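You operate a simulated robot arm through the tools that you are given. There is no shell and no other tool.

Carry out the task below with a simulated robot arm. There is one attempt and no reset: what you move stays moved.

## Task
Lock both clamps, lay the two yellow blocks on the joint marks and roll them down.
Fine: clamps first; use the middle and last marks; put the hand roller back. Set down upright: hand roller.

The check looks at the end state, three seconds after you hand in, the way a careful person would. Anything else that was tipped, shoved, dropped, spilled or broken makes it a failure.

## Robot
A 7-joint arm with a two-finger parallel gripper, fixed in place. Base frame: the origin is at the foot of the arm, x ahead of it, y to its left, z up; the work surface is at about z = 0.93. Lengths are in m, angles in rad, forces in N, time in s.
With the tool pointing down near the work surface it reaches from about 0.36 to 0.88 m from the base axis. Its first joint turns from -2.496 to 2.496 rad. Payload 3 kg.
The tool frame sits at the grasp point between the pads (the TCP): z along the fingers, y along the line on which they close. The tips reach 0.03 m beyond it. The gripper opens to 0.094 m. The fingers are 0.028 m wide and 0.01 m thick; the gripper's body (0.05 by 0.096 m) begins 0.055 m behind the TCP.
Orientation is that of the tool frame in the base frame, as [roll, pitch, yaw] about the fixed x, y, z axes, in that order (R = Rz(yaw) Ry(pitch) Rx(roll)). With the fingers straight down and closing along the base's y, the tool's x points along the base's -x, its y along +y and its z along -z.

## Interface
- The arm moves only by the tool move_arm. Its argument "rows" is a list of rows, each a list of 3 entries, a list of its own where there are three numbers: the shift along the base's x, y, z in cm, then the turn, a rotation vector about the base's x, y, z in rad, then the finger opening in cm, from 0 to 9.4. In form: [[[tx, ty, tz], [ax, ay, az], gripper], ...]. A call has 1 to 20 rows; each row shifts and turns the commanded pose from where the row before left it. Each row takes 0.2 s and may step no farther than 0.05 m and 0.15 rad from the row before; otherwise, or with a gripper value out of range, the whole call is refused. Where a pose cannot be reached the arm comes as near as it can. A force on the tool above 90 N (or 10 N above the force at the start of the call, whichever is more), or a blocked arm, ends the call early, and 0.2 s more pass. The fingers move at their own pace (about 0.072 m/s each) and stop on an object; they squeeze with about 42 N. The grip force told is the motor's: it shows also when the fingers shut on nothing. Time passes only in rows, and 0.2 s behind the last, so rows that do not move let the fingers close. The reply holds the time, the measured pose of the TCP, the force on the tool along the base axes, the opening and the grip force, in the units named above and with some noise, with the torque about the TCP (base axes, N m) and any sound that the robot's microphone picked up, and new pictures: "views" is both (left out), scene, wrist or none.
- Cameras (640 x 400 px; columns grow to the right, rows downward): "scene" is fixed at [0.2227, -0.6477, 1.5544]; the picture's right is [0.75, -0.66, 0.00], its down [0.46, 0.52, -0.72] and it looks along [0.48, 0.54, 0.69] (base axes); focal length 214 px, centre (320, 200). "wrist" rides on the gripper at [0.076, 0.014, -0.103] in the tool frame; the picture's right is [-0.18, 0.98, 0.00], its down [-0.75, -0.14, -0.64] and it looks along [-0.63, -0.12, 0.77] (tool axes); focal length 243 px, centre (320, 200). There is no depth. A picture from a camera that has moved, and an enlarged one, comes with that camera's place and axes in the base frame and with its lens.
- enlarge(camera, box): a new picture of the part [left, top, right, bottom] of that camera's present view, enlarged. The clock stands still meanwhile.
- finish_job(): hands the job in; it is judged then, once.

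Places have to be worked out from the pictures, the camera data and where the tool is seen. Open the gripper and draw the arm clear of the work before you hand the job in, unless the task says otherwise.

The tools are called after "Request:" by a JSON object that holds its "fn" and its "kwargs". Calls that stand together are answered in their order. move_arm: Moves the arm, as the interface text tells. Its arguments: {"type":"object","properties":{"rows":{"type":"array","items":{"type":"array"}},"views":{"type":"string","enum":["both","scene","wrist","none"]}},"required":["rows"]} The other tools are called the same way: enlarge (camera, box) takes an enlarged picture of a part of a camera's view; finish_job () hands the job in.

At the start:

```text
time: 0.0
position: [0.3206, -0.3137, 1.3147]
tcp_rot: [3.141, 0.0, -3.14]
contact_force: [-1.0, -0.4, 0.9]
wrist_torque: [0.03, 0.01, 0.01]
width: 0.0941
grasp_force: 0.1
```

scene: 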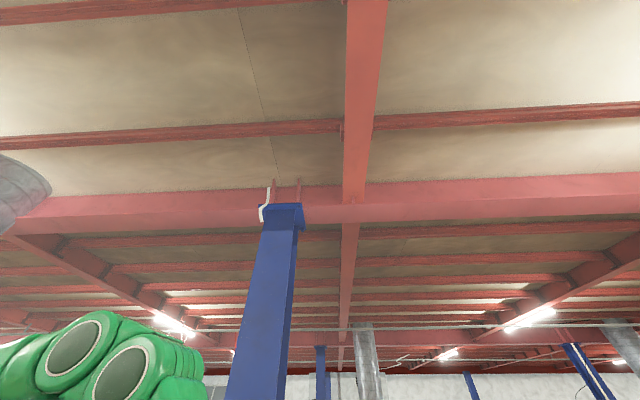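
wrist: 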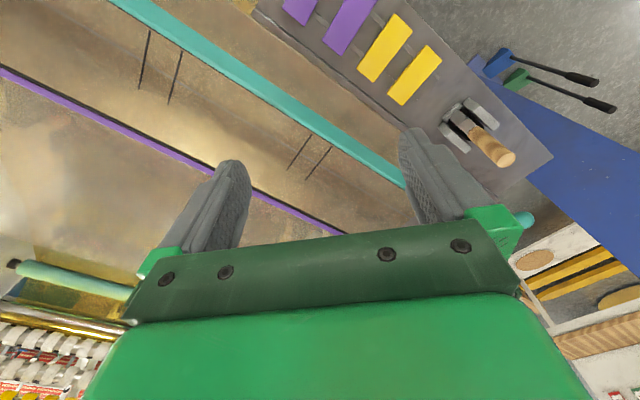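

The scene camera looks up at the ceiling, so only the wrist view is useful. It shows the web with the marks, a tray of blocks, a roller and two levers; I'll enlarge it first.

Request:
{"fn": "enlarge", "kwargs": {"camera": "wrist", "box": [240, 0, 640, 250]}}

Request:
{"fn": "enlarge", "kwargs": {"camera": "wrist", "box": [0, 0, 320, 200]}}

Request:
{"fn": "enlarge", "kwargs": {"camera": "scene", "box": [0, 200, 640, 400]}}

```text
1.60 times, centred on (440, 125) of wrist
camera zoom: at [0.246, -0.2994, 1.4155], right [0.18, 0.98, 0.0], down [0.75, -0.14, 0.64], along [0.63, -0.12, -0.77], focal length 388 px, centre (128, 320)
```

zoom: 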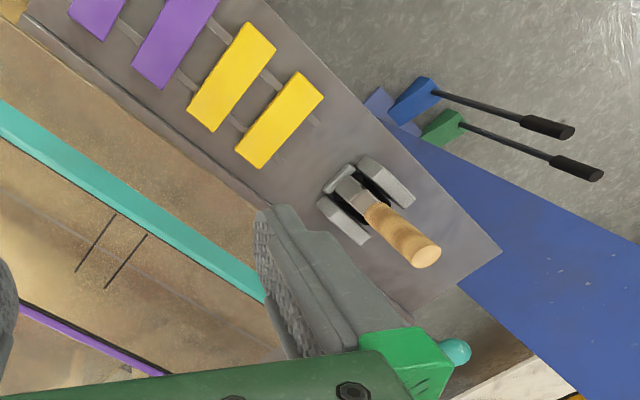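

```text
2.00 times, centred on (160, 100) of wrist
camera zoom: at [0.246, -0.2994, 1.4155], right [0.18, 0.98, 0.0], down [0.75, -0.14, 0.64], along [0.63, -0.12, -0.77], focal length 485 px, centre (640, 400)
```

zoom: 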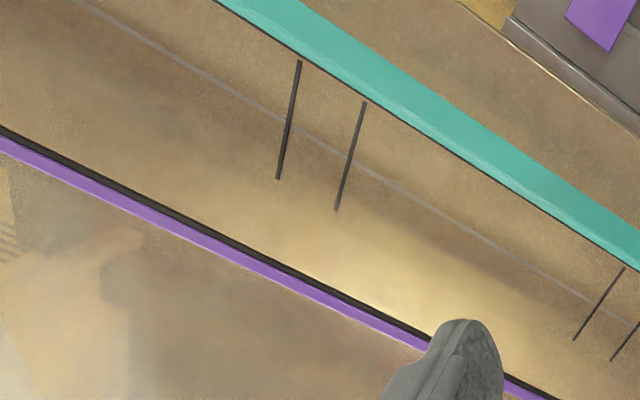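

```text
1.00 times, centred on (320, 300) of scene (not enlarged: the box is as wide or as high as the picture)
camera zoom: at [0.2227, -0.6477, 1.5544], right [0.75, -0.66, 0.0], down [0.46, 0.52, -0.72], along [0.48, 0.54, 0.69], focal length 214 px, centre (320, 100)
```

zoom: 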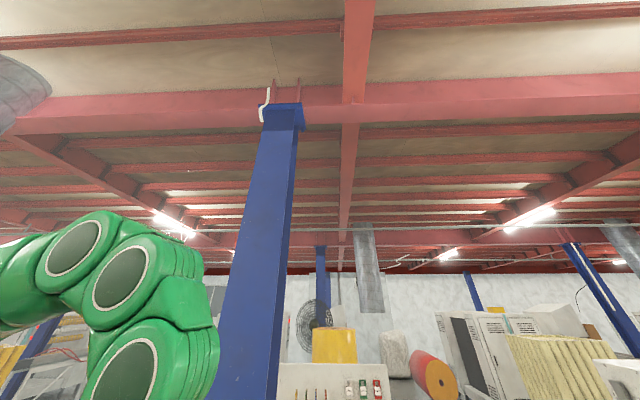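

The wrist picture's top looks straight down beneath the camera. I'll sweep toward +y at this height to see the rest of the work area.

Request:
{"fn": "move_arm", "kwargs": {"rows": [[[2, 5, 0], [0, 0, 0], 9.4], [[2, 5, 0], [0, 0, 0], 9.4], [[2, 5, 0], [0, 0, 0], 9.4], [[2, 5, 0], [0, 0, 0], 9.4], [[2, 5, 0], [0, 0, 0], 9.4], [[0, 0, 0], [0, 0, 0], 9.4]], "views": "wrist"}}

```text
refused: row 1 steps farther than a row can; nothing moved
```

The row was over 5 cm long in total, so I'll shorten the steps.

Request:
{"fn": "move_arm", "kwargs": {"rows": [[[1.5, 4.5, 0], [0, 0, 0], 9.4], [[1.5, 4.5, 0], [0, 0, 0], 9.4], [[1.5, 4.5, 0], [0, 0, 0], 9.4], [[1.5, 4.5, 0], [0, 0, 0], 9.4], [[1.5, 4.5, 0], [0, 0, 0], 9.4], [[0, 0, 0], [0, 0, 0], 9.4]], "views": "wrist"}}

```text
time: 1.4
position: [0.3966, -0.088, 1.3143]
tcp_rot: [-3.139, 0.0, 3.14]
contact_force: [-0.1, 0.4, -0.4]
wrist_torque: [0.0, 0.01, 0.0]
width: 0.094
grasp_force: 0.1
camera wrist: at [0.3207, -0.0735, 1.4154], right [0.18, 0.98, 0.0], down [0.75, -0.14, 0.64], along [0.63, -0.12, -0.77], focal length 243 px, centre (320, 200)
```

wrist: 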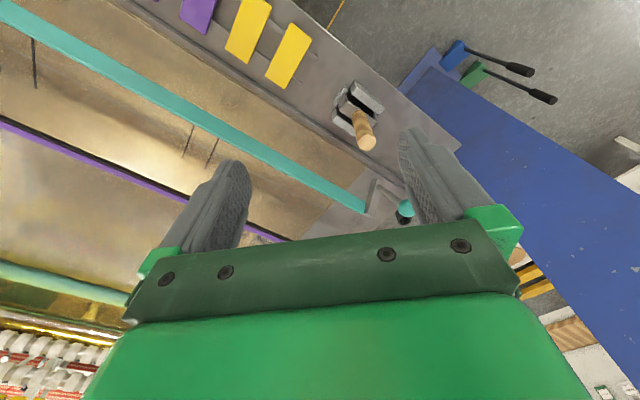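

There is a pedestal with a teal knob at the end of the teal bar; I'll look at it and the rest enlarged.

Request:
{"fn": "enlarge", "kwargs": {"camera": "wrist", "box": [300, 60, 620, 260]}}

Request:
{"fn": "enlarge", "kwargs": {"camera": "wrist", "box": [0, 200, 320, 400]}}

```text
2.00 times, centred on (460, 160) of wrist
camera zoom: at [0.3207, -0.0735, 1.4154], right [0.18, 0.98, 0.0], down [0.75, -0.14, 0.64], along [0.63, -0.12, -0.77], focal length 485 px, centre (40, 280)
```

zoom: 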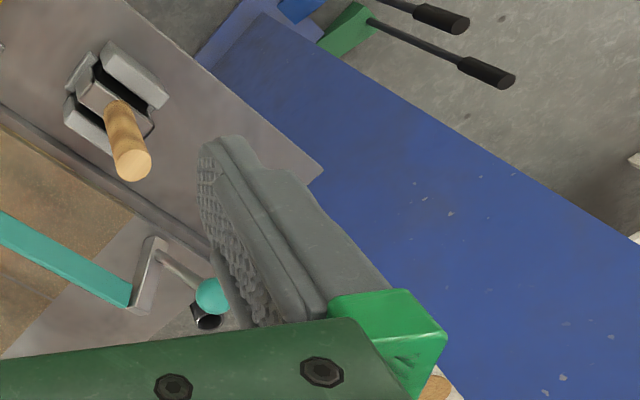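

```text
2.00 times, centred on (160, 300) of wrist
camera zoom: at [0.3207, -0.0735, 1.4154], right [0.18, 0.98, 0.0], down [0.75, -0.14, 0.64], along [0.63, -0.12, -0.77], focal length 485 px, centre (640, 0)
```

zoom: 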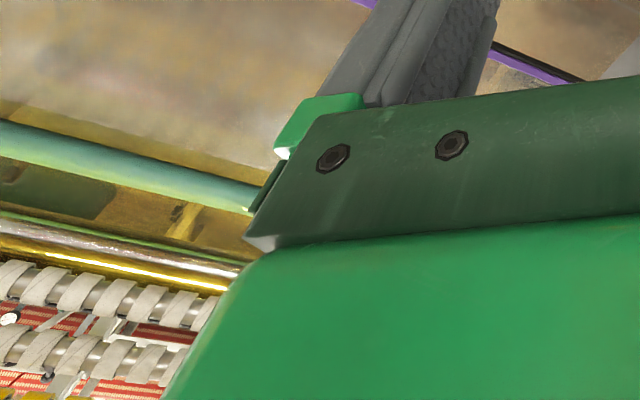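

The table runs about 45° in the base frame, and the teal clamp ends near (0.74, -0.04) with a ball lever. I'll move the camera closer above that end.

Request:
{"fn": "move_arm", "kwargs": {"rows": [[[4.5, 0, -1], [0, 0, 0], 9.4], [[4.5, 0, -1], [0, 0, 0], 9.4], [[4.5, 0, -1], [0, 0, 0], 9.4], [[4.5, 0, -1], [0, 0, 0], 9.4], [[4.5, 0, -1], [0, 0, 0], 9.4], [[4.5, 0, -1], [0, 0, 0], 9.4], [[0, 0, 0], [0, 0, 0], 9.4]], "views": "wrist"}}

```text
time: 3.0
position: [0.6665, -0.0894, 1.2547]
tcp_rot: [3.141, -0.002, -3.142]
contact_force: [0.3, -0.6, -0.5]
wrist_torque: [0.0, -0.02, -0.02]
width: 0.0942
grasp_force: 0.2
camera wrist: at [0.5903, -0.0742, 1.3554], right [0.18, 0.98, 0.0], down [0.75, -0.14, 0.64], along [0.63, -0.12, -0.77], focal length 243 px, centre (320, 200)
```

wrist: 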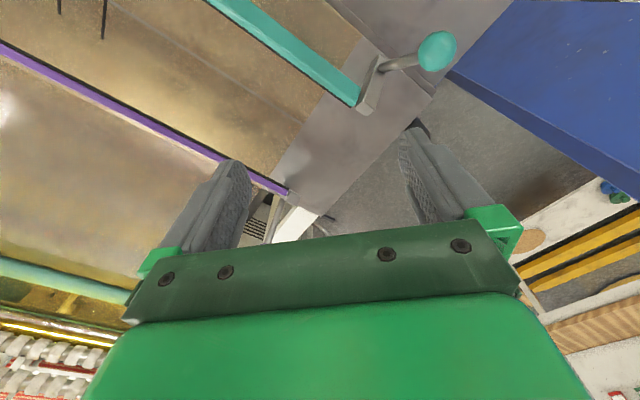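

A closer look at the teal lever and the purple bar end.

Request:
{"fn": "enlarge", "kwargs": {"camera": "wrist", "box": [200, 0, 520, 200]}}

Request:
{"fn": "enlarge", "kwargs": {"camera": "wrist", "box": [220, 120, 440, 258]}}

```text
2.00 times, centred on (360, 100) of wrist
camera zoom: at [0.5903, -0.0742, 1.3554], right [0.18, 0.98, 0.0], down [0.75, -0.14, 0.64], along [0.63, -0.12, -0.77], focal length 485 px, centre (240, 400)
```

zoom: 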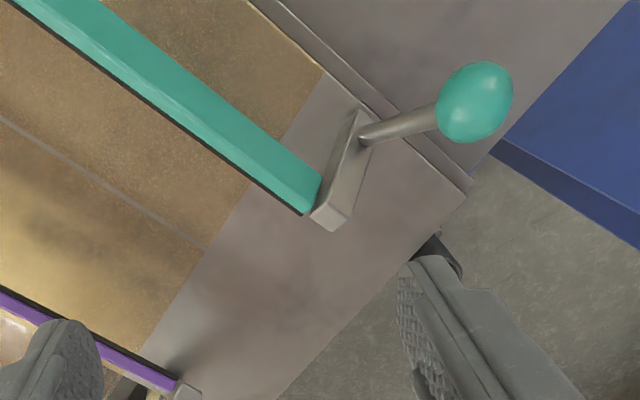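

```text
2.90 times, centred on (330, 189) of wrist
camera zoom: at [0.5903, -0.0742, 1.3554], right [0.18, 0.98, 0.0], down [0.75, -0.14, 0.64], along [0.63, -0.12, -0.77], focal length 703 px, centre (291, 232)
```

zoom: 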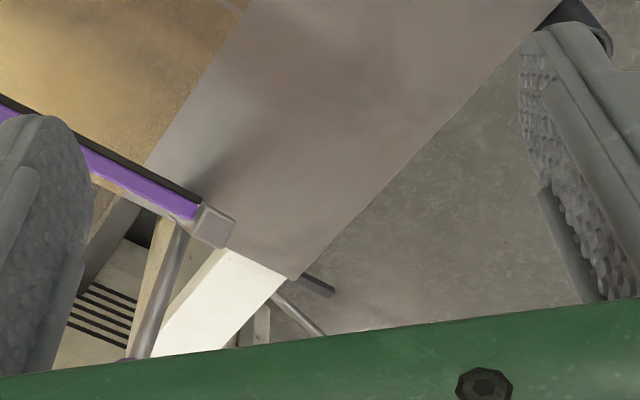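

The teal bar has a crank and a ball lever at this end; the purple bar's lever is probably at the far end. I'll travel along the table to the -y end to see it and the remaining marks.

Request:
{"fn": "move_arm", "kwargs": {"rows": [[[-3.4, -3.5, 0.3], [0, 0, 0], 9.4], [[-3.4, -3.5, 0.3], [0, 0, 0], 9.4], [[-3.4, -3.5, 0.3], [0, 0, 0], 9.4], [[-3.4, -3.5, 0.3], [0, 0, 0], 9.4], [[-3.4, -3.5, 0.3], [0, 0, 0], 9.4], [[-3.4, -3.5, 0], [0, 0, 0], 9.4], [[-3.4, -3.5, 0], [0, 0, 0], 9.4], [[0, 0, 0], [0, 0, 0], 9.4]], "views": "wrist"}}

Request:
{"fn": "move_arm", "kwargs": {"rows": [[[-3.4, -3.5, 0], [0, 0, 0], 9.4], [[-3.4, -3.5, 0], [0, 0, 0], 9.4], [[-3.4, -3.5, 0], [0, 0, 0], 9.4], [[-3.4, -3.5, 0], [0, 0, 0], 9.4], [[-3.4, -3.5, 0], [0, 0, 0], 9.4], [[-3.4, -3.5, 0], [0, 0, 0], 9.4], [[-3.4, -3.5, 0], [0, 0, 0], 9.4], [[0, 0, 0], [0, 0, 0], 9.4]], "views": "wrist"}}

```text
time: 4.8
position: [0.4271, -0.3342, 1.2704]
tcp_rot: [-3.142, 0.0, 3.141]
contact_force: [0.9, 0.4, -0.5]
wrist_torque: [-0.01, -0.06, 0.01]
width: 0.0936
grasp_force: 0.1
camera wrist: at [0.3521, -0.3192, 1.3716], right [0.18, 0.98, 0.0], down [0.75, -0.14, 0.64], along [0.63, -0.12, -0.77], focal length 243 px, centre (320, 200)
```

wrist: 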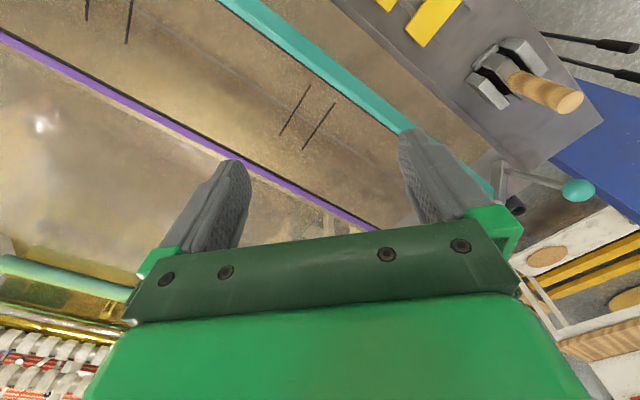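

```text
time: 6.6
position: [0.1895, -0.58, 1.2691]
tcp_rot: [-3.141, 0.0, -3.141]
contact_force: [-0.3, 0.5, -0.1]
wrist_torque: [-0.02, 0.04, -0.04]
width: 0.094
grasp_force: 0.1
camera wrist: at [0.1138, -0.5642, 1.3703], right [0.18, 0.98, 0.0], down [0.75, -0.14, 0.64], along [0.63, -0.12, -0.77], focal length 243 px, centre (320, 200)
```

wrist: 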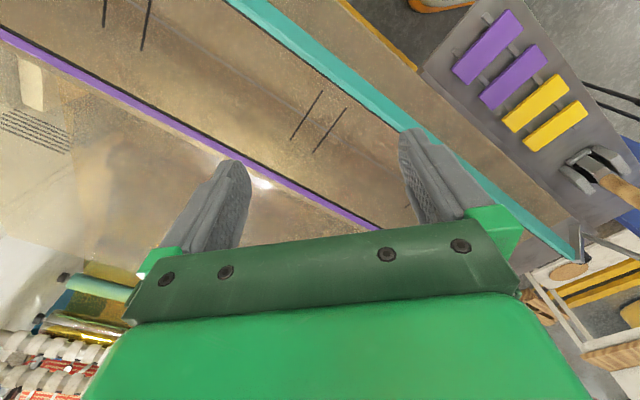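

Three mark pairs so far: about (0.085,-0.84), (0.29,-0.60) and (0.52,-0.385). I'll continue toward the -y end for the purple clamp's lever.

Request:
{"fn": "move_arm", "kwargs": {"rows": [[[-3.4, -3, 0], [0, 0, 0], 9.4], [[-3.4, -3, 0], [0, 0, 0], 9.4], [[-3.4, -3, 0], [0, 0, 0], 9.4], [[-3.4, -2, 0], [0, 0, 0], 9.4], [[-3.4, -2, 0], [0, 0, 0], 9.4], [[0, 0, 0], [0, 0, 0], 9.4]], "views": "wrist"}}

```text
time: 8.0
position: [0.0732, -0.6649, 1.233]
tcp_rot: [3.141, 0.0, 3.14]
contact_force: [-0.3, 1.0, -0.1]
wrist_torque: [-0.02, 0.03, -0.02]
width: 0.0939
grasp_force: 0.1
out of reach, approached as far as the arm can: row 3, 4, 5
camera wrist: at [-0.0033, -0.65, 1.3336], right [0.18, 0.98, 0.0], down [0.75, -0.14, 0.64], along [0.63, -0.12, -0.77], focal length 243 px, centre (320, 200)
```

wrist: 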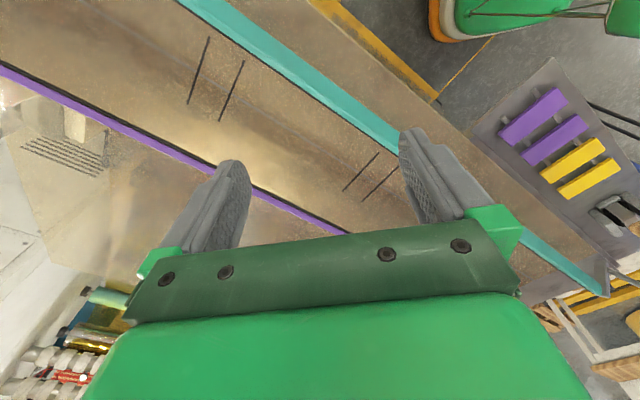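

The far end is at the reach limit with this tool yaw. I'll enlarge to inspect the marks, the far end and the surroundings for ordering hints.

Request:
{"fn": "enlarge", "kwargs": {"camera": "wrist", "box": [0, 0, 320, 200]}}

Request:
{"fn": "enlarge", "kwargs": {"camera": "wrist", "box": [320, 0, 640, 200]}}

Request:
{"fn": "enlarge", "kwargs": {"camera": "wrist", "box": [480, 150, 640, 250]}}

```text
2.00 times, centred on (160, 100) of wrist
camera zoom: at [-0.0033, -0.65, 1.3336], right [0.18, 0.98, 0.0], down [0.75, -0.14, 0.64], along [0.63, -0.12, -0.77], focal length 485 px, centre (640, 400)
```

zoom: 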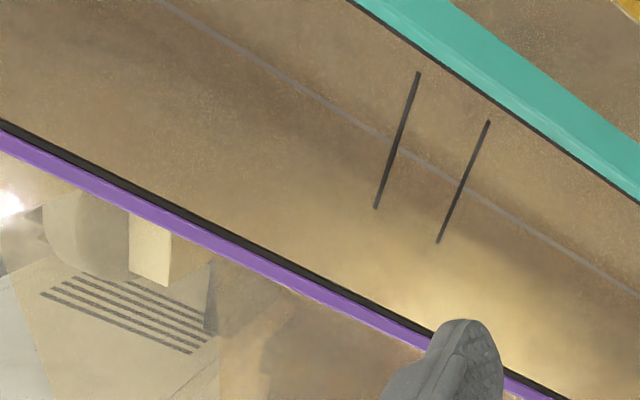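

```text
2.00 times, centred on (480, 100) of wrist
camera zoom: at [-0.0033, -0.65, 1.3336], right [0.18, 0.98, 0.0], down [0.75, -0.14, 0.64], along [0.63, -0.12, -0.77], focal length 485 px, centre (0, 400)
```

zoom: 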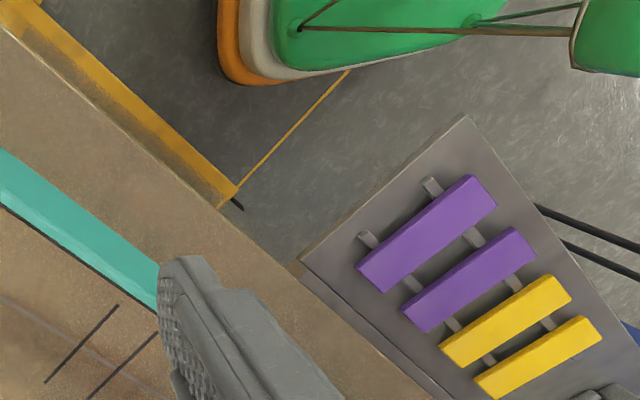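

```text
4.00 times, centred on (560, 200) of wrist
camera zoom: at [-0.0033, -0.65, 1.3336], right [0.18, 0.98, 0.0], down [0.75, -0.14, 0.64], along [0.63, -0.12, -0.77], focal length 970 px, centre (-640, 200)
```

zoom: 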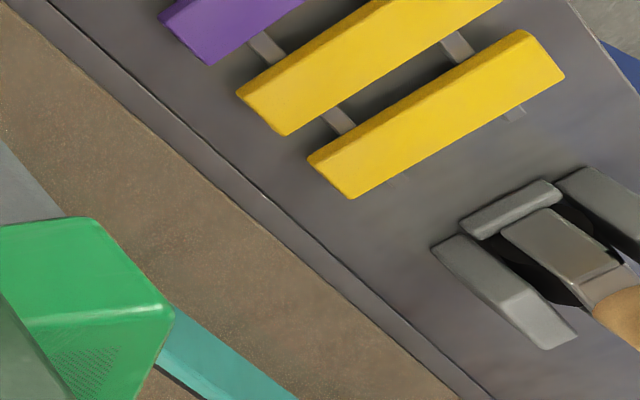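

The mark pairs straddle a centre seam. I'll turn the tool about z so the camera looks toward -y and see the far end of the bars.

Request:
{"fn": "move_arm", "kwargs": {"rows": [[[0.5, 3, 1], [0, 0, -0.14], 9.4], [[0.5, 3, 1], [0, 0, -0.14], 9.4], [[0.5, 3, 1], [0, 0, -0.14], 9.4], [[0, 0, 0], [0, 0, -0.14], 9.4], [[0, 0, 0], [0, 0, -0.14], 9.4], [[0, 0, 0], [0, 0, -0.14], 9.4], [[0, 0, 0], [0, 0, -0.14], 9.4], [[0, 0, 0], [0, 0, -0.14], 9.4], [[0, 0, 0], [0, 0, -0.14], 9.4], [[0, 0, 0], [0, 0, -0.14], 9.4], [[0, 0, 0], [0, 0, 0], 9.4]], "views": "wrist"}}

```text
time: 10.4
position: [0.0873, -0.574, 1.2618]
tcp_rot: [3.142, 0.001, 1.74]
contact_force: [0.3, -1.0, -0.6]
wrist_torque: [-0.02, 0.01, -0.01]
width: 0.0941
grasp_force: 0.1
camera wrist: at [0.0904, -0.496, 1.3629], right [1.0, -0.02, 0.0], down [-0.01, -0.77, 0.64], along [-0.01, -0.64, -0.77], focal length 243 px, centre (320, 200)
```

wrist: 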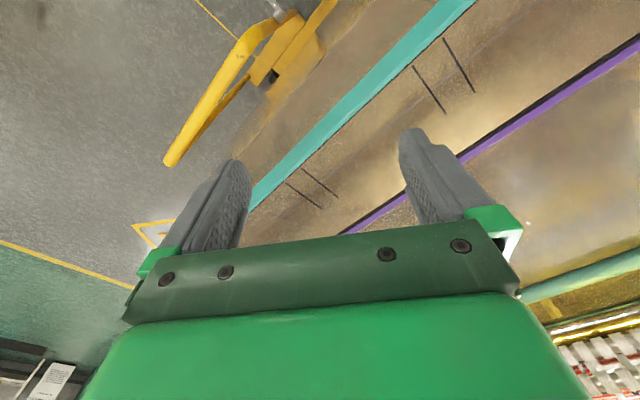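

The command continues from the actual pose. I'll yaw slightly more and tilt the tool so the top of the picture looks along the bars to their far end.

Request:
{"fn": "move_arm", "kwargs": {"rows": [[[0, 0, 0], [0, 0, -0.14], 9.4], [[0, 0, 0], [0, 0, -0.14], 9.4], [[0, 0, 0], [0, 0, -0.14], 9.4], [[0, 0, 0], [-0.122, 0.056, 0], 9.4], [[0, 0, 0], [-0.122, 0.056, 0], 9.4], [[0, 0, 0], [-0.122, 0.056, 0], 9.4], [[0, 0, 0], [-0.122, 0.056, 0], 9.4], [[0, 0, 0], [-0.122, 0.056, 0], 9.4], [[0, 0, 0], [0, 0, 0], 9.4]], "views": "wrist"}}

```text
time: 12.4
position: [0.0893, -0.5743, 1.2624]
tcp_rot: [-2.999, 0.659, 1.371]
contact_force: [-0.1, 0.7, -0.2]
wrist_torque: [-0.03, -0.03, 0.01]
width: 0.094
grasp_force: 0.0
camera wrist: at [0.1417, -0.4605, 1.2924], right [0.91, -0.42, 0.0], down [-0.09, -0.18, 0.98], along [-0.41, -0.89, -0.2], focal length 243 px, centre (320, 200)
```

wrist: 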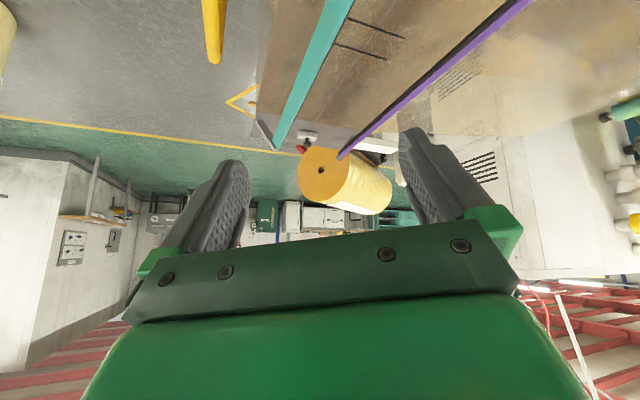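

Request:
{"fn": "enlarge", "kwargs": {"camera": "wrist", "box": [230, 60, 422, 180]}}

Request:
{"fn": "enlarge", "kwargs": {"camera": "wrist", "box": [160, 0, 560, 220]}}

```text
3.33 times, centred on (326, 120) of wrist
camera zoom: at [0.1417, -0.4605, 1.2924], right [0.91, -0.42, 0.0], down [-0.09, -0.18, 0.98], along [-0.41, -0.89, -0.2], focal length 809 px, centre (300, 467)
```

zoom: 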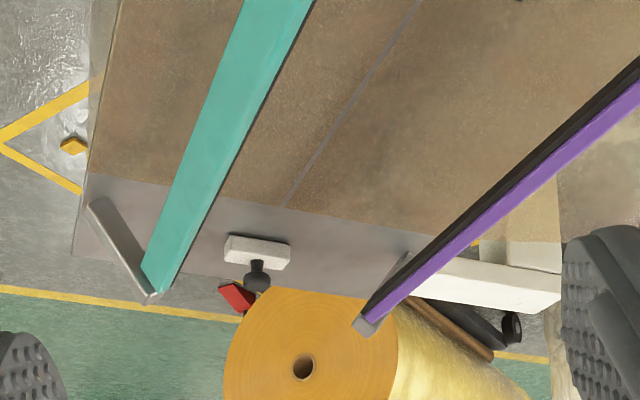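

```text
1.60 times, centred on (360, 110) of wrist
camera zoom: at [0.1417, -0.4605, 1.2924], right [0.91, -0.42, 0.0], down [-0.09, -0.18, 0.98], along [-0.41, -0.89, -0.2], focal length 388 px, centre (256, 344)
```

zoom: 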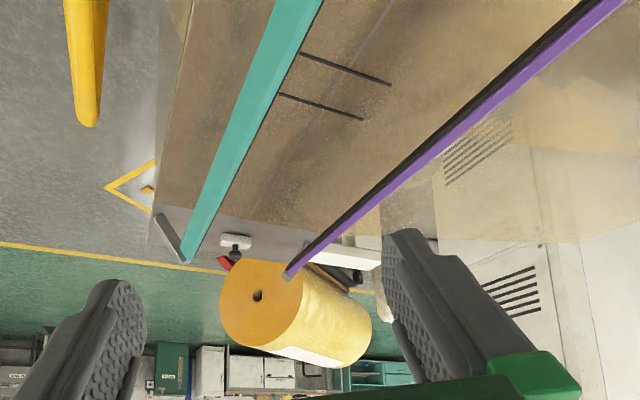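

Neither bar has a lever at this end, only crank arms, so both levers must be at the +s end. I'll untilt and swing around to look along the bars toward the +s end.

Request:
{"fn": "move_arm", "kwargs": {"rows": [[[0, 0, 0], [0.122, -0.056, 0], 9.4], [[0, 0, 0], [0.122, -0.056, 0], 9.4], [[0, 0, 0], [0.122, -0.056, 0], 9.4], [[0, 0, 0], [0.122, -0.056, 0], 9.4], [[0, 0, 0], [0.122, -0.056, 0], 9.4], [[2, 1, 0], [0, 0, 0.14], 9.4], [[2, 1, 0], [0, 0, 0.14], 9.4], [[2, 1, 0], [0, 0, 0.14], 9.4], [[2, 1, 0], [0, 0, 0.14], 9.4], [[2, 1, 0], [0, 0, 0.14], 9.4], [[2, 1, 0], [0, 0, 0.14], 9.4], [[2, 1, 0], [0, 0, 0.14], 9.4], [[2, 1, 0], [0, 0, 0.14], 9.4], [[2, 1, 0], [0, 0, 0.14], 9.4], [[2, 1, 0], [0, 0, 0.14], 9.4], [[2, 1, 0], [0, 0, 0.14], 9.4], [[2, 1, 0], [0, 0, 0.14], 9.4], [[2, 1, 0], [0, 0, 0.14], 9.4], [[0, 0, 0], [0, 0, 0], 9.4]], "views": "wrist"}}

Request:
{"fn": "move_arm", "kwargs": {"rows": [[[2, 1, 0], [0, 0, 0.14], 9.4], [[2, 1, 0], [0, 0, 0.14], 9.4], [[2, 1, 0], [0, 0, 0.14], 9.4], [[2, 1, 0], [0, 0, 0.14], 9.4], [[2, 1, 0], [0, 0, 0.14], 9.4], [[2, 1, 0], [0, 0, 0.14], 9.4], [[0, 0, 0], [0.095, -0.095, 0], 9.4], [[0, 0, 0], [0.095, -0.095, 0], 9.4], [[0, 0, 0], [0.095, -0.095, 0], 9.4], [[0, 0, 0], [0, 0, 0], 9.4]], "views": "wrist"}}

```text
time: 16.4
position: [0.3494, -0.4439, 1.2613]
tcp_rot: [-3.141, 0.0, -3.139]
contact_force: [-0.4, -0.1, 0.0]
wrist_torque: [0.0, 0.01, 0.01]
width: 0.094
grasp_force: 0.0
camera wrist: at [0.2738, -0.4291, 1.3626], right [0.18, 0.98, 0.0], down [0.75, -0.14, 0.64], along [0.63, -0.12, -0.77], focal length 243 px, centre (320, 200)
```

wrist: 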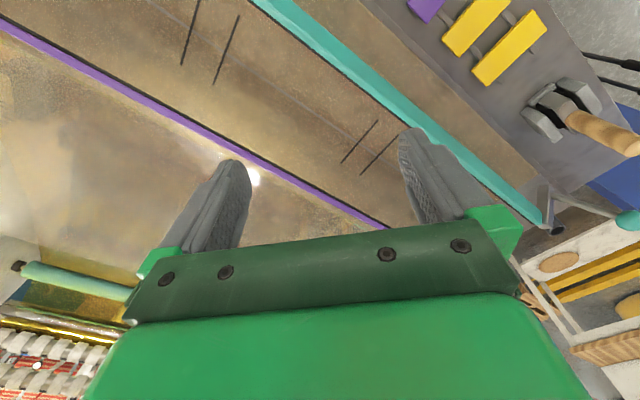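

```text
time: 18.6
position: [0.4691, -0.384, 1.2622]
tcp_rot: [-3.12, 0.404, -2.298]
contact_force: [0.2, -0.3, -0.3]
wrist_torque: [-0.03, 0.01, -0.01]
width: 0.094
grasp_force: 0.1
camera wrist: at [0.3842, -0.4548, 1.3244], right [-0.62, 0.79, 0.05], down [0.39, 0.25, 0.89], along [0.69, 0.57, -0.45], focal length 243 px, centre (320, 200)
```

wrist: 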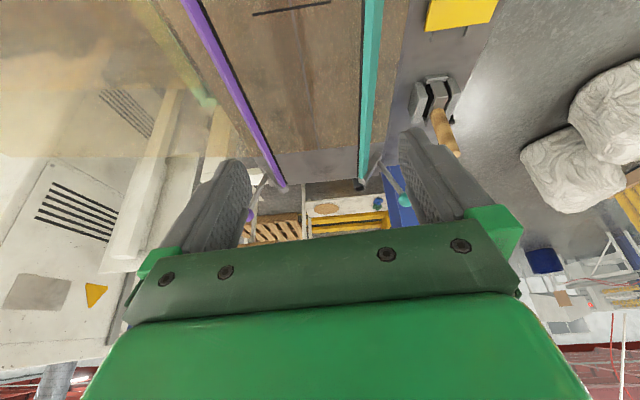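

The symmetric purple lever is just visible behind the left finger. I'll zoom there.

Request:
{"fn": "enlarge", "kwargs": {"camera": "wrist", "box": [220, 140, 436, 260]}}

Request:
{"fn": "enlarge", "kwargs": {"camera": "wrist", "box": [120, 0, 440, 200]}}

```text
2.96 times, centred on (328, 200) of wrist
camera zoom: at [0.3842, -0.4548, 1.3244], right [-0.62, 0.79, 0.05], down [0.39, 0.25, 0.89], along [0.69, 0.57, -0.45], focal length 719 px, centre (296, 200)
```

zoom: 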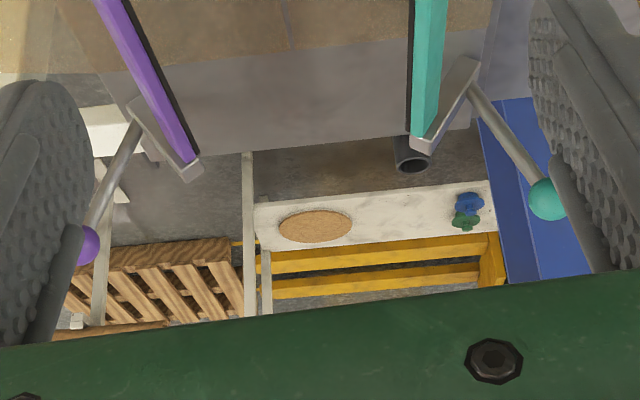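

```text
2.00 times, centred on (280, 100) of wrist
camera zoom: at [0.3842, -0.4548, 1.3244], right [-0.62, 0.79, 0.05], down [0.39, 0.25, 0.89], along [0.69, 0.57, -0.45], focal length 485 px, centre (400, 400)
```

zoom: 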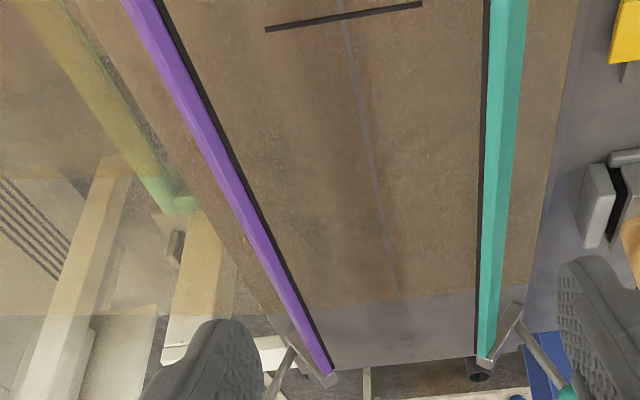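

Both clamps are mirror images with ball levers leaning outward and bars raised (~1.02), so both are open. Before acting, I'll untilt and drop a bit over the nearest mark to inspect it for ordering hints.

Request:
{"fn": "move_arm", "kwargs": {"rows": [[[0, 0, -1], [-0.095, 0.095, 0], 9.4], [[0, 0, -2], [-0.095, 0.095, 0], 9.4], [[0, 0, -3], [-0.095, 0.095, 0], 9.4], [[0, 0, -3], [0, 0, 0], 9.4], [[0, 0, 0], [0, 0, 0], 9.4]], "views": "wrist"}}

```text
time: 19.8
position: [0.4691, -0.3836, 1.1703]
tcp_rot: [-3.14, 0.0, -2.302]
contact_force: [-0.3, 0.1, 0.2]
wrist_torque: [0.0, 0.0, 0.02]
width: 0.0941
grasp_force: 0.1
camera wrist: at [0.4082, -0.4298, 1.2721], right [-0.61, 0.79, 0.0], down [0.61, 0.47, 0.64], along [0.51, 0.39, -0.77], focal length 243 px, centre (320, 200)
```

wrist: 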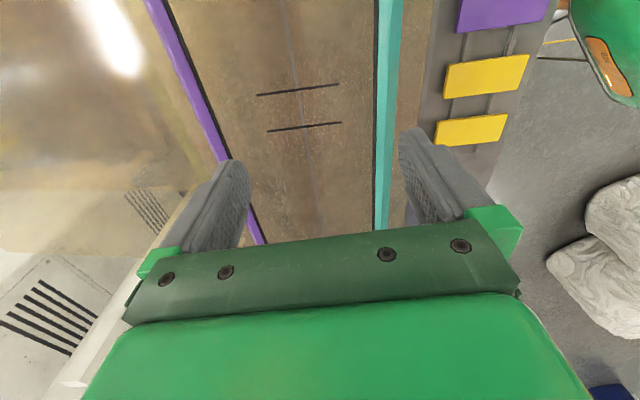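

Request:
{"fn": "enlarge", "kwargs": {"camera": "wrist", "box": [220, 50, 412, 170]}}

Request:
{"fn": "enlarge", "kwargs": {"camera": "wrist", "box": [360, 0, 552, 150]}}

```text
3.33 times, centred on (316, 110) of wrist
camera zoom: at [0.4082, -0.4298, 1.2721], right [-0.61, 0.79, 0.0], down [0.61, 0.47, 0.64], along [0.51, 0.39, -0.77], focal length 809 px, centre (333, 500)
```

zoom: 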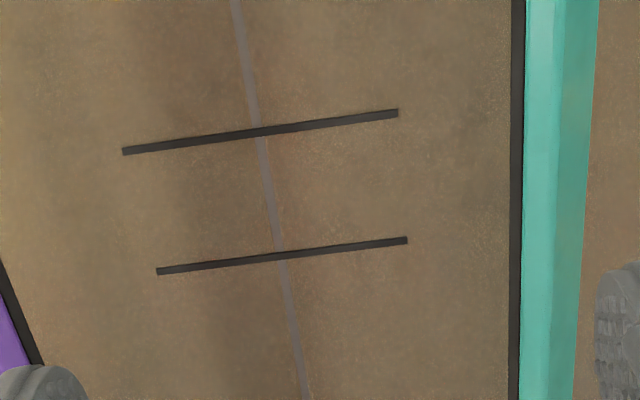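

```text
2.67 times, centred on (456, 75) of wrist
camera zoom: at [0.4082, -0.4298, 1.2721], right [-0.61, 0.79, 0.0], down [0.61, 0.47, 0.64], along [0.51, 0.39, -0.77], focal length 647 px, centre (-43, 533)
```

zoom: 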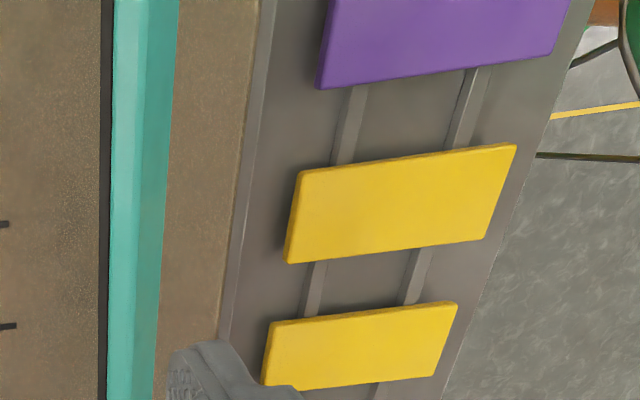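

No labels distinguish the marks. The fingers already close roughly across the bars; I'll now go to just before the teal ball to locate it precisely.

Request:
{"fn": "move_arm", "kwargs": {"rows": [[[1.62, 4.19, 0.5], [0, 0, -0.006], 6.5], [[1.62, 4.19, 0.5], [0, 0, -0.006], 6.5], [[1.62, 4.19, 0.5], [0, 0, -0.006], 6.5], [[1.62, 4.19, 0.5], [0, 0, -0.006], 6.5], [[1.62, 4.19, 0.5], [0, 0, -0.006], 6.5], [[1.62, 4.19, 0.5], [0, 0, -0.006], 6.5], [[1.62, 4.19, 0.0], [0, 0, -0.006], 6.5], [[1.62, 4.19, 0], [0, 0, -0.006], 6.5], [[1.62, 4.19, 0], [0, 0, -0.006], 6.5], [[0, 0, 0], [0, 0, 0], 6.5]], "views": "wrist"}}

```text
time: 22.0
position: [0.615, -0.0065, 1.2026]
tcp_rot: [-3.142, 0.001, -2.357]
contact_force: [-0.8, 0.9, 0.3]
wrist_torque: [0.02, 0.02, 0.01]
width: 0.0651
grasp_force: 0.1
camera wrist: at [0.5512, -0.0499, 1.3041], right [-0.57, 0.82, 0.0], down [0.63, 0.43, 0.64], along [0.53, 0.36, -0.77], focal length 243 px, centre (320, 200)
```

wrist: 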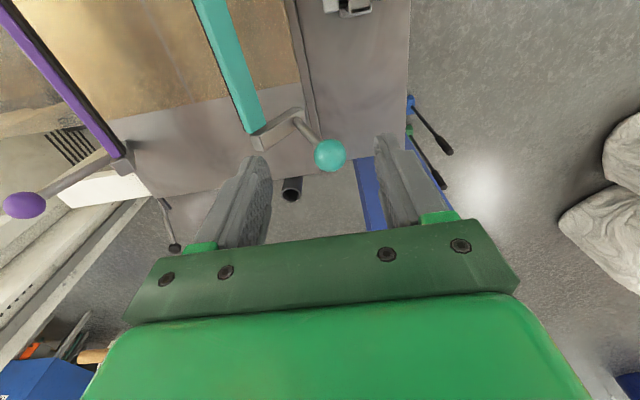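

Both balls are visible: teal at about (0.654, 0.034, 1.072), purple at about (0.93, -0.243, 1.07). I'll straddle the teal ball with the fingers, then push it inward toward the seam.

Request:
{"fn": "move_arm", "kwargs": {"rows": [[[2, 2, 0], [0, 0, 0], 6.5], [[1.9, 2, 0], [0, 0, 0], 6.5], [[0, 0, -3], [0, 0, 0], 6.5], [[0, 0, -3], [0, 0, 0], 6.5], [[0, 0, -3], [0, 0, 0], 6.5], [[0, 0, -3], [0, 0, 0], 6.5], [[0, 0, -1], [0, 0, 0], 6.5], [[0, 0, 0], [0, 0, 0], 6.5]], "views": "wrist"}}

```text
time: 23.8
position: [0.6545, 0.0326, 1.0715]
tcp_rot: [-3.141, 0.0, -2.356]
contact_force: [0.2, 1.0, 0.3]
wrist_torque: [0.01, 0.0, 0.01]
width: 0.0648
grasp_force: 0.0
camera wrist: at [0.5907, -0.0105, 1.1729], right [-0.57, 0.82, 0.0], down [0.63, 0.43, 0.64], along [0.53, 0.36, -0.77], focal length 243 px, centre (320, 200)
```

wrist: 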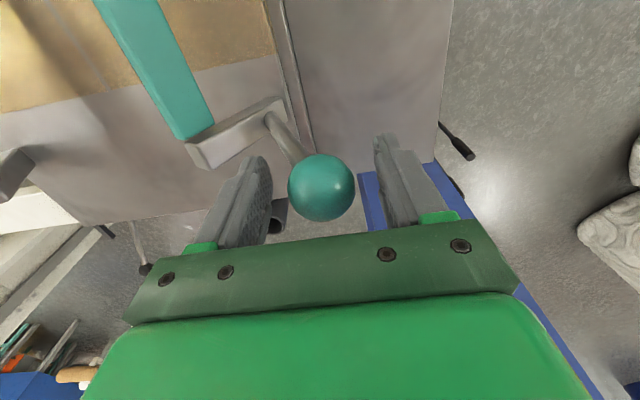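

The ball sits between the fingers. I push inward toward the seam (+x,-y) in 1 cm steps.

Request:
{"fn": "move_arm", "kwargs": {"rows": [[[0.7, -0.7, 0], [0, 0, 0], 6.5], [[0.7, -0.7, 0], [0, 0, 0], 6.5], [[0.7, -0.7, 0], [0, 0, 0], 6.5], [[0.7, -0.7, 0.2], [0, 0, 0], 6.5], [[0, 0, 0], [0, 0, 0], 6.5]], "views": "wrist"}}

```text
time: 25.0
position: [0.6817, 0.005, 1.0744]
tcp_rot: [-3.141, 0.0, -2.354]
contact_force: [-4.8, 3.6, 1.7]
wrist_torque: [-0.03, 0.03, 0.01]
width: 0.0688
grasp_force: 3.8
camera wrist: at [0.6185, -0.0383, 1.1753], right [-0.57, 0.82, 0.0], down [0.63, 0.43, 0.64], along [0.53, 0.36, -0.77], focal length 243 px, centre (320, 200)
```

wrist: 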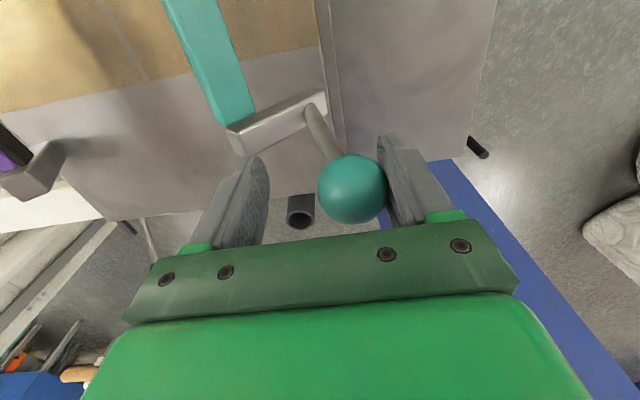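

The ball moves along with about 6 N of resistance, and the bar seems to be lowering. I continue inward.

Request:
{"fn": "move_arm", "kwargs": {"rows": [[[0.7, -0.7, 0], [0, 0, 0], 6.5], [[0.7, -0.7, 0], [0, 0, 0], 6.5], [[0.7, -0.7, 0], [0, 0, 0], 6.5], [[0.7, -0.7, 0], [0, 0, 0], 6.5], [[0, 0, 0], [0, 0, 0], 6.5]], "views": "wrist"}}

```text
time: 26.2
position: [0.7098, -0.023, 1.0746]
tcp_rot: [-3.141, -0.001, -2.356]
contact_force: [1.2, 0.0, 0.2]
wrist_torque: [0.04, 0.0, -0.02]
width: 0.0651
grasp_force: 0.0
camera wrist: at [0.6464, -0.0662, 1.1754], right [-0.57, 0.82, 0.0], down [0.63, 0.43, 0.64], along [0.53, 0.36, -0.77], focal length 243 px, centre (320, 200)
```

wrist: 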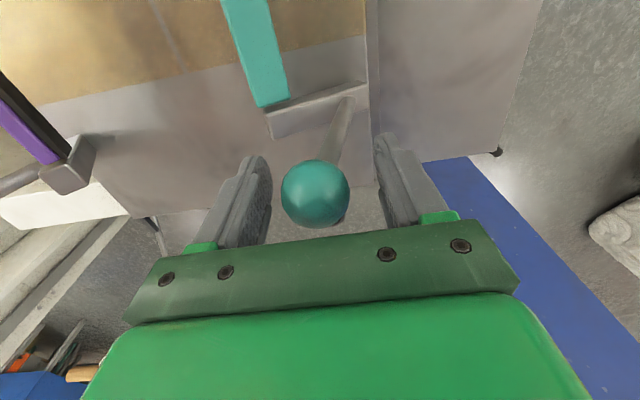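

The ball is now centred between the fingers with no force, so it may have toggled over centre. I keep pushing to find the stop.

Request:
{"fn": "move_arm", "kwargs": {"rows": [[[0.6, -0.6, 0], [0, 0, 0], 6.5], [[0.6, -0.6, 0], [0, 0, 0], 6.5], [[0.5, -0.5, 0], [0, 0, 0], 6.5], [[0, 0, 0], [0, 0, 0], 6.5]], "views": "wrist"}}

```text
time: 27.2
position: [0.7277, -0.0409, 1.0748]
tcp_rot: [-3.141, -0.001, -2.353]
contact_force: [7.4, -6.2, -3.4]
wrist_torque: [0.02, 0.01, 0.02]
width: 0.0702
grasp_force: 5.0
camera wrist: at [0.6644, -0.0836, 1.1752], right [-0.57, 0.82, 0.0], down [0.63, 0.43, 0.64], along [0.53, 0.36, -0.77], focal length 243 px, centre (320, 200)
```

wrist: 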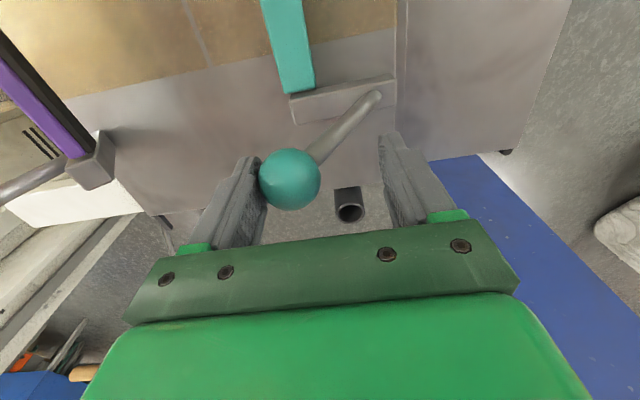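

Now the lever is past centre and its spring pulls it inward against the inner finger. I follow it inward and downward until it stops.

Request:
{"fn": "move_arm", "kwargs": {"rows": [[[0.6, -0.6, -0.3], [0, 0, 0], 6.5], [[0.6, -0.6, -0.5], [0, 0, 0], 6.5], [[0.6, -0.6, -0.7], [0, 0, 0], 6.5], [[0, 0, 0], [0, 0, 0], 6.5]], "views": "wrist"}}

```text
time: 28.2
position: [0.7449, -0.0575, 1.0603]
tcp_rot: [3.141, -0.001, -2.354]
contact_force: [0.9, 0.3, -0.1]
wrist_torque: [-0.02, 0.01, 0.04]
width: 0.0651
grasp_force: 0.2
camera wrist: at [0.6815, -0.1013, 1.1601], right [-0.57, 0.82, 0.0], down [0.63, 0.43, 0.64], along [0.53, 0.36, -0.77], focal length 243 px, centre (320, 200)
```

wrist: 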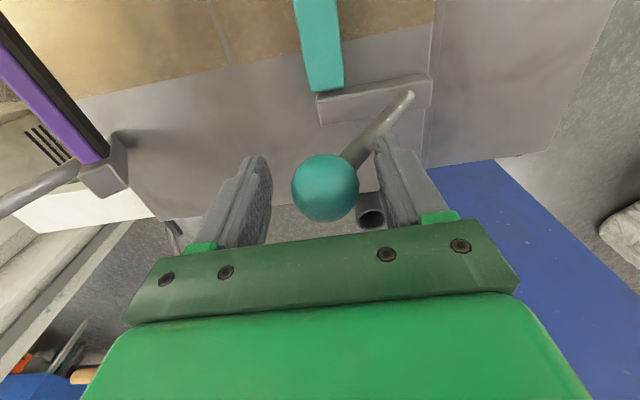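

The ball is centred and unloaded, likely at the stop. A gentle extra push verifies it.

Request:
{"fn": "move_arm", "kwargs": {"rows": [[[0.6, -0.6, -0.3], [0, 0, 0], 6.5], [[0.6, -0.6, -0.3], [0, 0, 0], 6.5], [[0.3, -0.3, 0], [0, 0, 0], 6.5], [[0, 0, 0], [0, 0, 0], 6.5]], "views": "wrist"}}

```text
time: 28.9
position: [0.7551, -0.0643, 1.0564]
tcp_rot: [3.132, 0.003, -2.35]
contact_force: [-38.1, 22.1, 21.2]
wrist_torque: [0.95, 1.84, 0.51]
width: 0.09
grasp_force: 22.2
stopped in row 3: the force on the tool passed its limit at 100 N (the readings are from after the stop); the commanded pose is now the measured one
camera wrist: at [0.6927, -0.1088, 1.1572], right [-0.57, 0.82, 0.01], down [0.63, 0.43, 0.64], along [0.52, 0.37, -0.77], focal length 243 px, centre (320, 200)
```

wrist: 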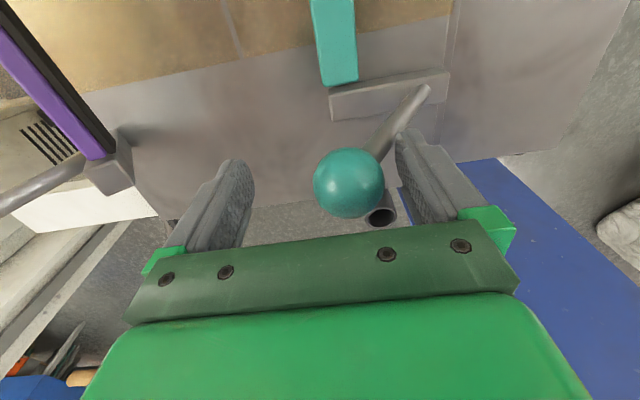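

Hard stop reached: the teal clamp is down and locked. I back off, open, rise, then turn and tilt the tool outward to reach the purple ball at about (0.93,-0.24,1.07).

Request:
{"fn": "move_arm", "kwargs": {"rows": [[[-0.5, 0.4, 0], [0, 0, 0], 9.4], [[0, 0, 1], [0, 0, 0], 9.4], [[0, 0, 3], [0, 0, 0], 9.4], [[0, 0, 4], [0, 0, 0], 9.4], [[0, 0, 4], [0, 0, 0], 9.4], [[0, -1, 1], [0, 0, -0.131], 9.4], [[0, -2, 1], [0, 0, -0.131], 9.4], [[0, -2, 0], [0, 0, -0.131], 9.4], [[0, -2, 0], [0, 0, -0.131], 9.4], [[0, -1, 0], [0.036, -0.135, 0], 9.4], [[0, -1, 0], [0.036, -0.135, 0], 9.4], [[0, -1, 0], [0.036, -0.135, 0], 9.4], [[0, 0, 0], [0, 0, 0], 9.4]], "views": "wrist"}}

```text
time: 31.7
position: [0.7518, -0.1617, 1.196]
tcp_rot: [3.139, 0.422, -2.877]
contact_force: [-0.6, 0.9, 0.8]
wrist_torque: [0.01, -0.01, 0.01]
width: 0.0939
grasp_force: 0.0
camera wrist: at [0.6413, -0.1781, 1.256], right [-0.1, 0.99, 0.08], down [0.45, -0.03, 0.89], along [0.89, 0.12, -0.44], focal length 243 px, centre (320, 200)
```

wrist: 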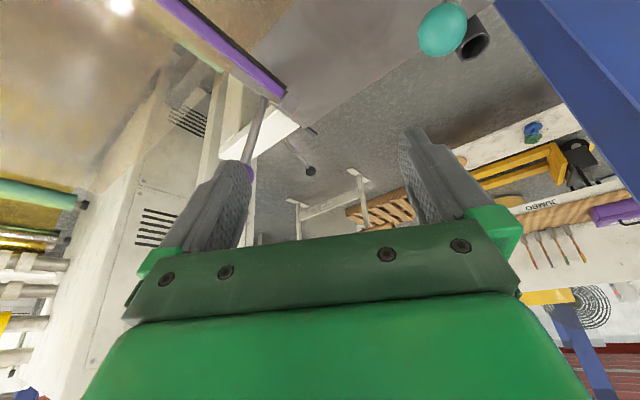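

The purple ball hides behind the left finger. I tilt further and move to a pre-approach point about 10 cm before the ball along the tool axis.

Request:
{"fn": "move_arm", "kwargs": {"rows": [[[1, -3, 0], [0.036, -0.135, 0], 9.4], [[1, -3, 0], [0.036, -0.135, 0], 9.4], [[2, -3, -1], [0.036, -0.135, 0], 9.4], [[2, -1, -1], [0, 0, 0], 9.4], [[2, 0, -1], [0, 0, 0], 9.4], [[0, 0, 0], [0, 0, 0], 9.4]], "views": "wrist"}}

```text
time: 33.1
position: [0.8309, -0.2633, 1.1652]
tcp_rot: [3.14, 0.842, -2.876]
contact_force: [0.2, 0.2, -0.5]
wrist_torque: [-0.02, 0.01, 0.0]
width: 0.094
grasp_force: 0.1
camera wrist: at [0.7055, -0.2826, 1.1755], right [-0.14, 0.98, 0.14], down [0.06, -0.13, 0.99], along [0.99, 0.15, -0.04], focal length 243 px, centre (320, 200)
```

wrist: 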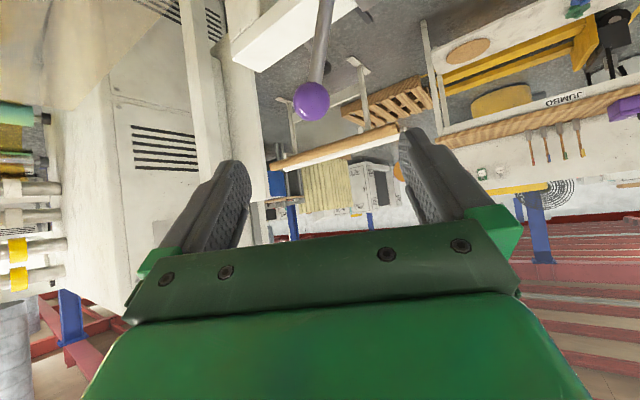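

The ball lines up at (0.93,-0.243,1.073), straight along the tool axis. I advance to it with open fingers.

Request:
{"fn": "move_arm", "kwargs": {"rows": [[[2.48, 0.5, -2.3], [0, 0, 0], 9.4], [[2.48, 0.5, -2.3], [0, 0, 0], 9.4], [[2.48, 0.5, -2.3], [0, 0, 0], 9.4], [[2.2, 0.5, -2.1], [0, 0, 0], 9.4], [[0, 0, 0], [0, 0, 0], 9.4]], "views": "wrist"}}

```text
time: 34.3
position: [0.9285, -0.2429, 1.0759]
tcp_rot: [-3.141, 0.84, -2.874]
contact_force: [0.4, -0.4, 0.6]
wrist_torque: [-0.01, -0.02, -0.02]
width: 0.0939
grasp_force: 0.2
camera wrist: at [0.8021, -0.2622, 1.0851], right [-0.14, 0.98, 0.14], down [0.06, -0.13, 0.99], along [0.99, 0.15, -0.04], focal length 243 px, centre (320, 200)
```

wrist: 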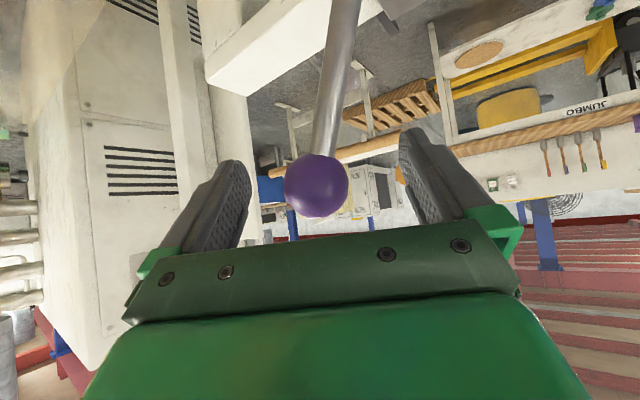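

The ball is between the fingers. I narrow the opening and pull it inward (toward -x,+y), mirroring the teal motion.

Request:
{"fn": "move_arm", "kwargs": {"rows": [[[0, 0, 0], [0, 0, 0], 5], [[0, 0, 0], [0, 0, 0], 5], [[-0.7, 0.7, 0.1], [0, 0, 0], 5], [[-0.7, 0.7, 0.1], [0, 0, 0], 5], [[-0.7, 0.7, 0.1], [0, 0, 0], 5], [[-0.7, 0.7, 0], [0, 0, 0], 5], [[0, 0, 0], [0, 0, 0], 5]], "views": "wrist"}}

```text
time: 35.9
position: [0.8999, -0.2139, 1.0773]
tcp_rot: [3.14, 0.837, -2.874]
contact_force: [1.7, -4.9, -1.2]
wrist_torque: [0.04, 0.01, 0.01]
width: 0.053
grasp_force: 2.6
camera wrist: at [0.7742, -0.2334, 1.0873], right [-0.14, 0.98, 0.14], down [0.06, -0.13, 0.99], along [0.99, 0.15, -0.04], focal length 243 px, centre (320, 200)
```

wrist: 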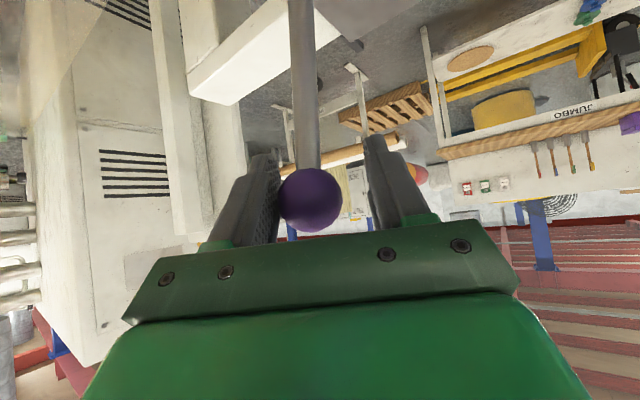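

The lever follows. I continue inward past the over-centre point.

Request:
{"fn": "move_arm", "kwargs": {"rows": [[[-0.7, 0.7, 0], [0, 0, 0], 5], [[-0.7, 0.7, 0], [0, 0, 0], 5], [[-0.7, 0.7, -0.1], [0, 0, 0], 5], [[-0.7, 0.7, -0.2], [0, 0, 0], 5], [[0, 0, 0], [0, 0, 0], 5]], "views": "wrist"}}

```text
time: 37.1
position: [0.8726, -0.1869, 1.074]
tcp_rot: [3.14, 0.837, -2.875]
contact_force: [-2.4, 7.1, -5.3]
wrist_torque: [-0.1, -0.07, -0.1]
width: 0.0545
grasp_force: 4.0
camera wrist: at [0.7464, -0.2056, 1.0843], right [-0.14, 0.98, 0.14], down [0.06, -0.13, 0.99], along [0.99, 0.15, -0.04], focal length 243 px, centre (320, 200)
```

wrist: 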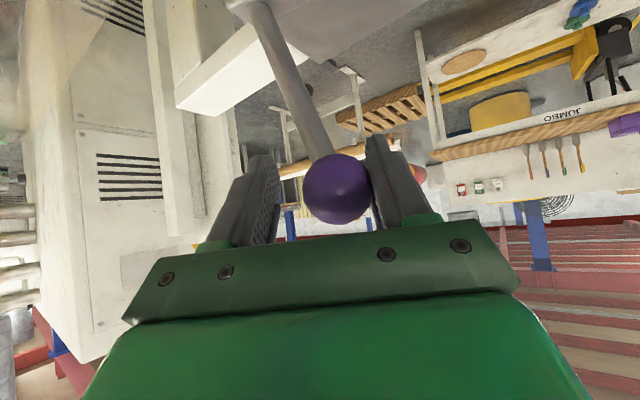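

Past centre; the spring now pushes inward against the other finger. I follow it inward and down to the stop.

Request:
{"fn": "move_arm", "kwargs": {"rows": [[[-0.7, 0.7, -0.3], [0, 0, 0], 5], [[-0.7, 0.7, -0.5], [0, 0, 0], 5], [[-0.7, 0.7, -0.6], [0, 0, 0], 5], [[-0.7, 0.7, -0.7], [0, 0, 0], 5], [[0, 0, 0], [0, 0, 0], 5]], "views": "wrist"}}

```text
time: 38.3
position: [0.8438, -0.1602, 1.054]
tcp_rot: [3.14, 0.84, -2.874]
contact_force: [0.9, 0.3, 0.5]
wrist_torque: [-0.03, 0.0, 0.01]
width: 0.0499
grasp_force: 0.1
camera wrist: at [0.7183, -0.1788, 1.0641], right [-0.14, 0.98, 0.14], down [0.06, -0.13, 0.99], along [0.99, 0.15, -0.04], focal length 243 px, centre (320, 200)
```

wrist: 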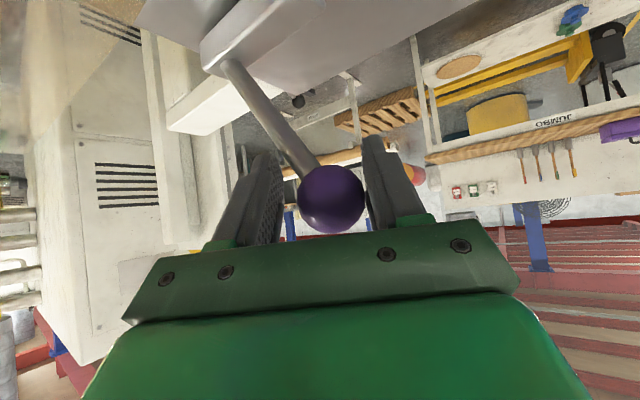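

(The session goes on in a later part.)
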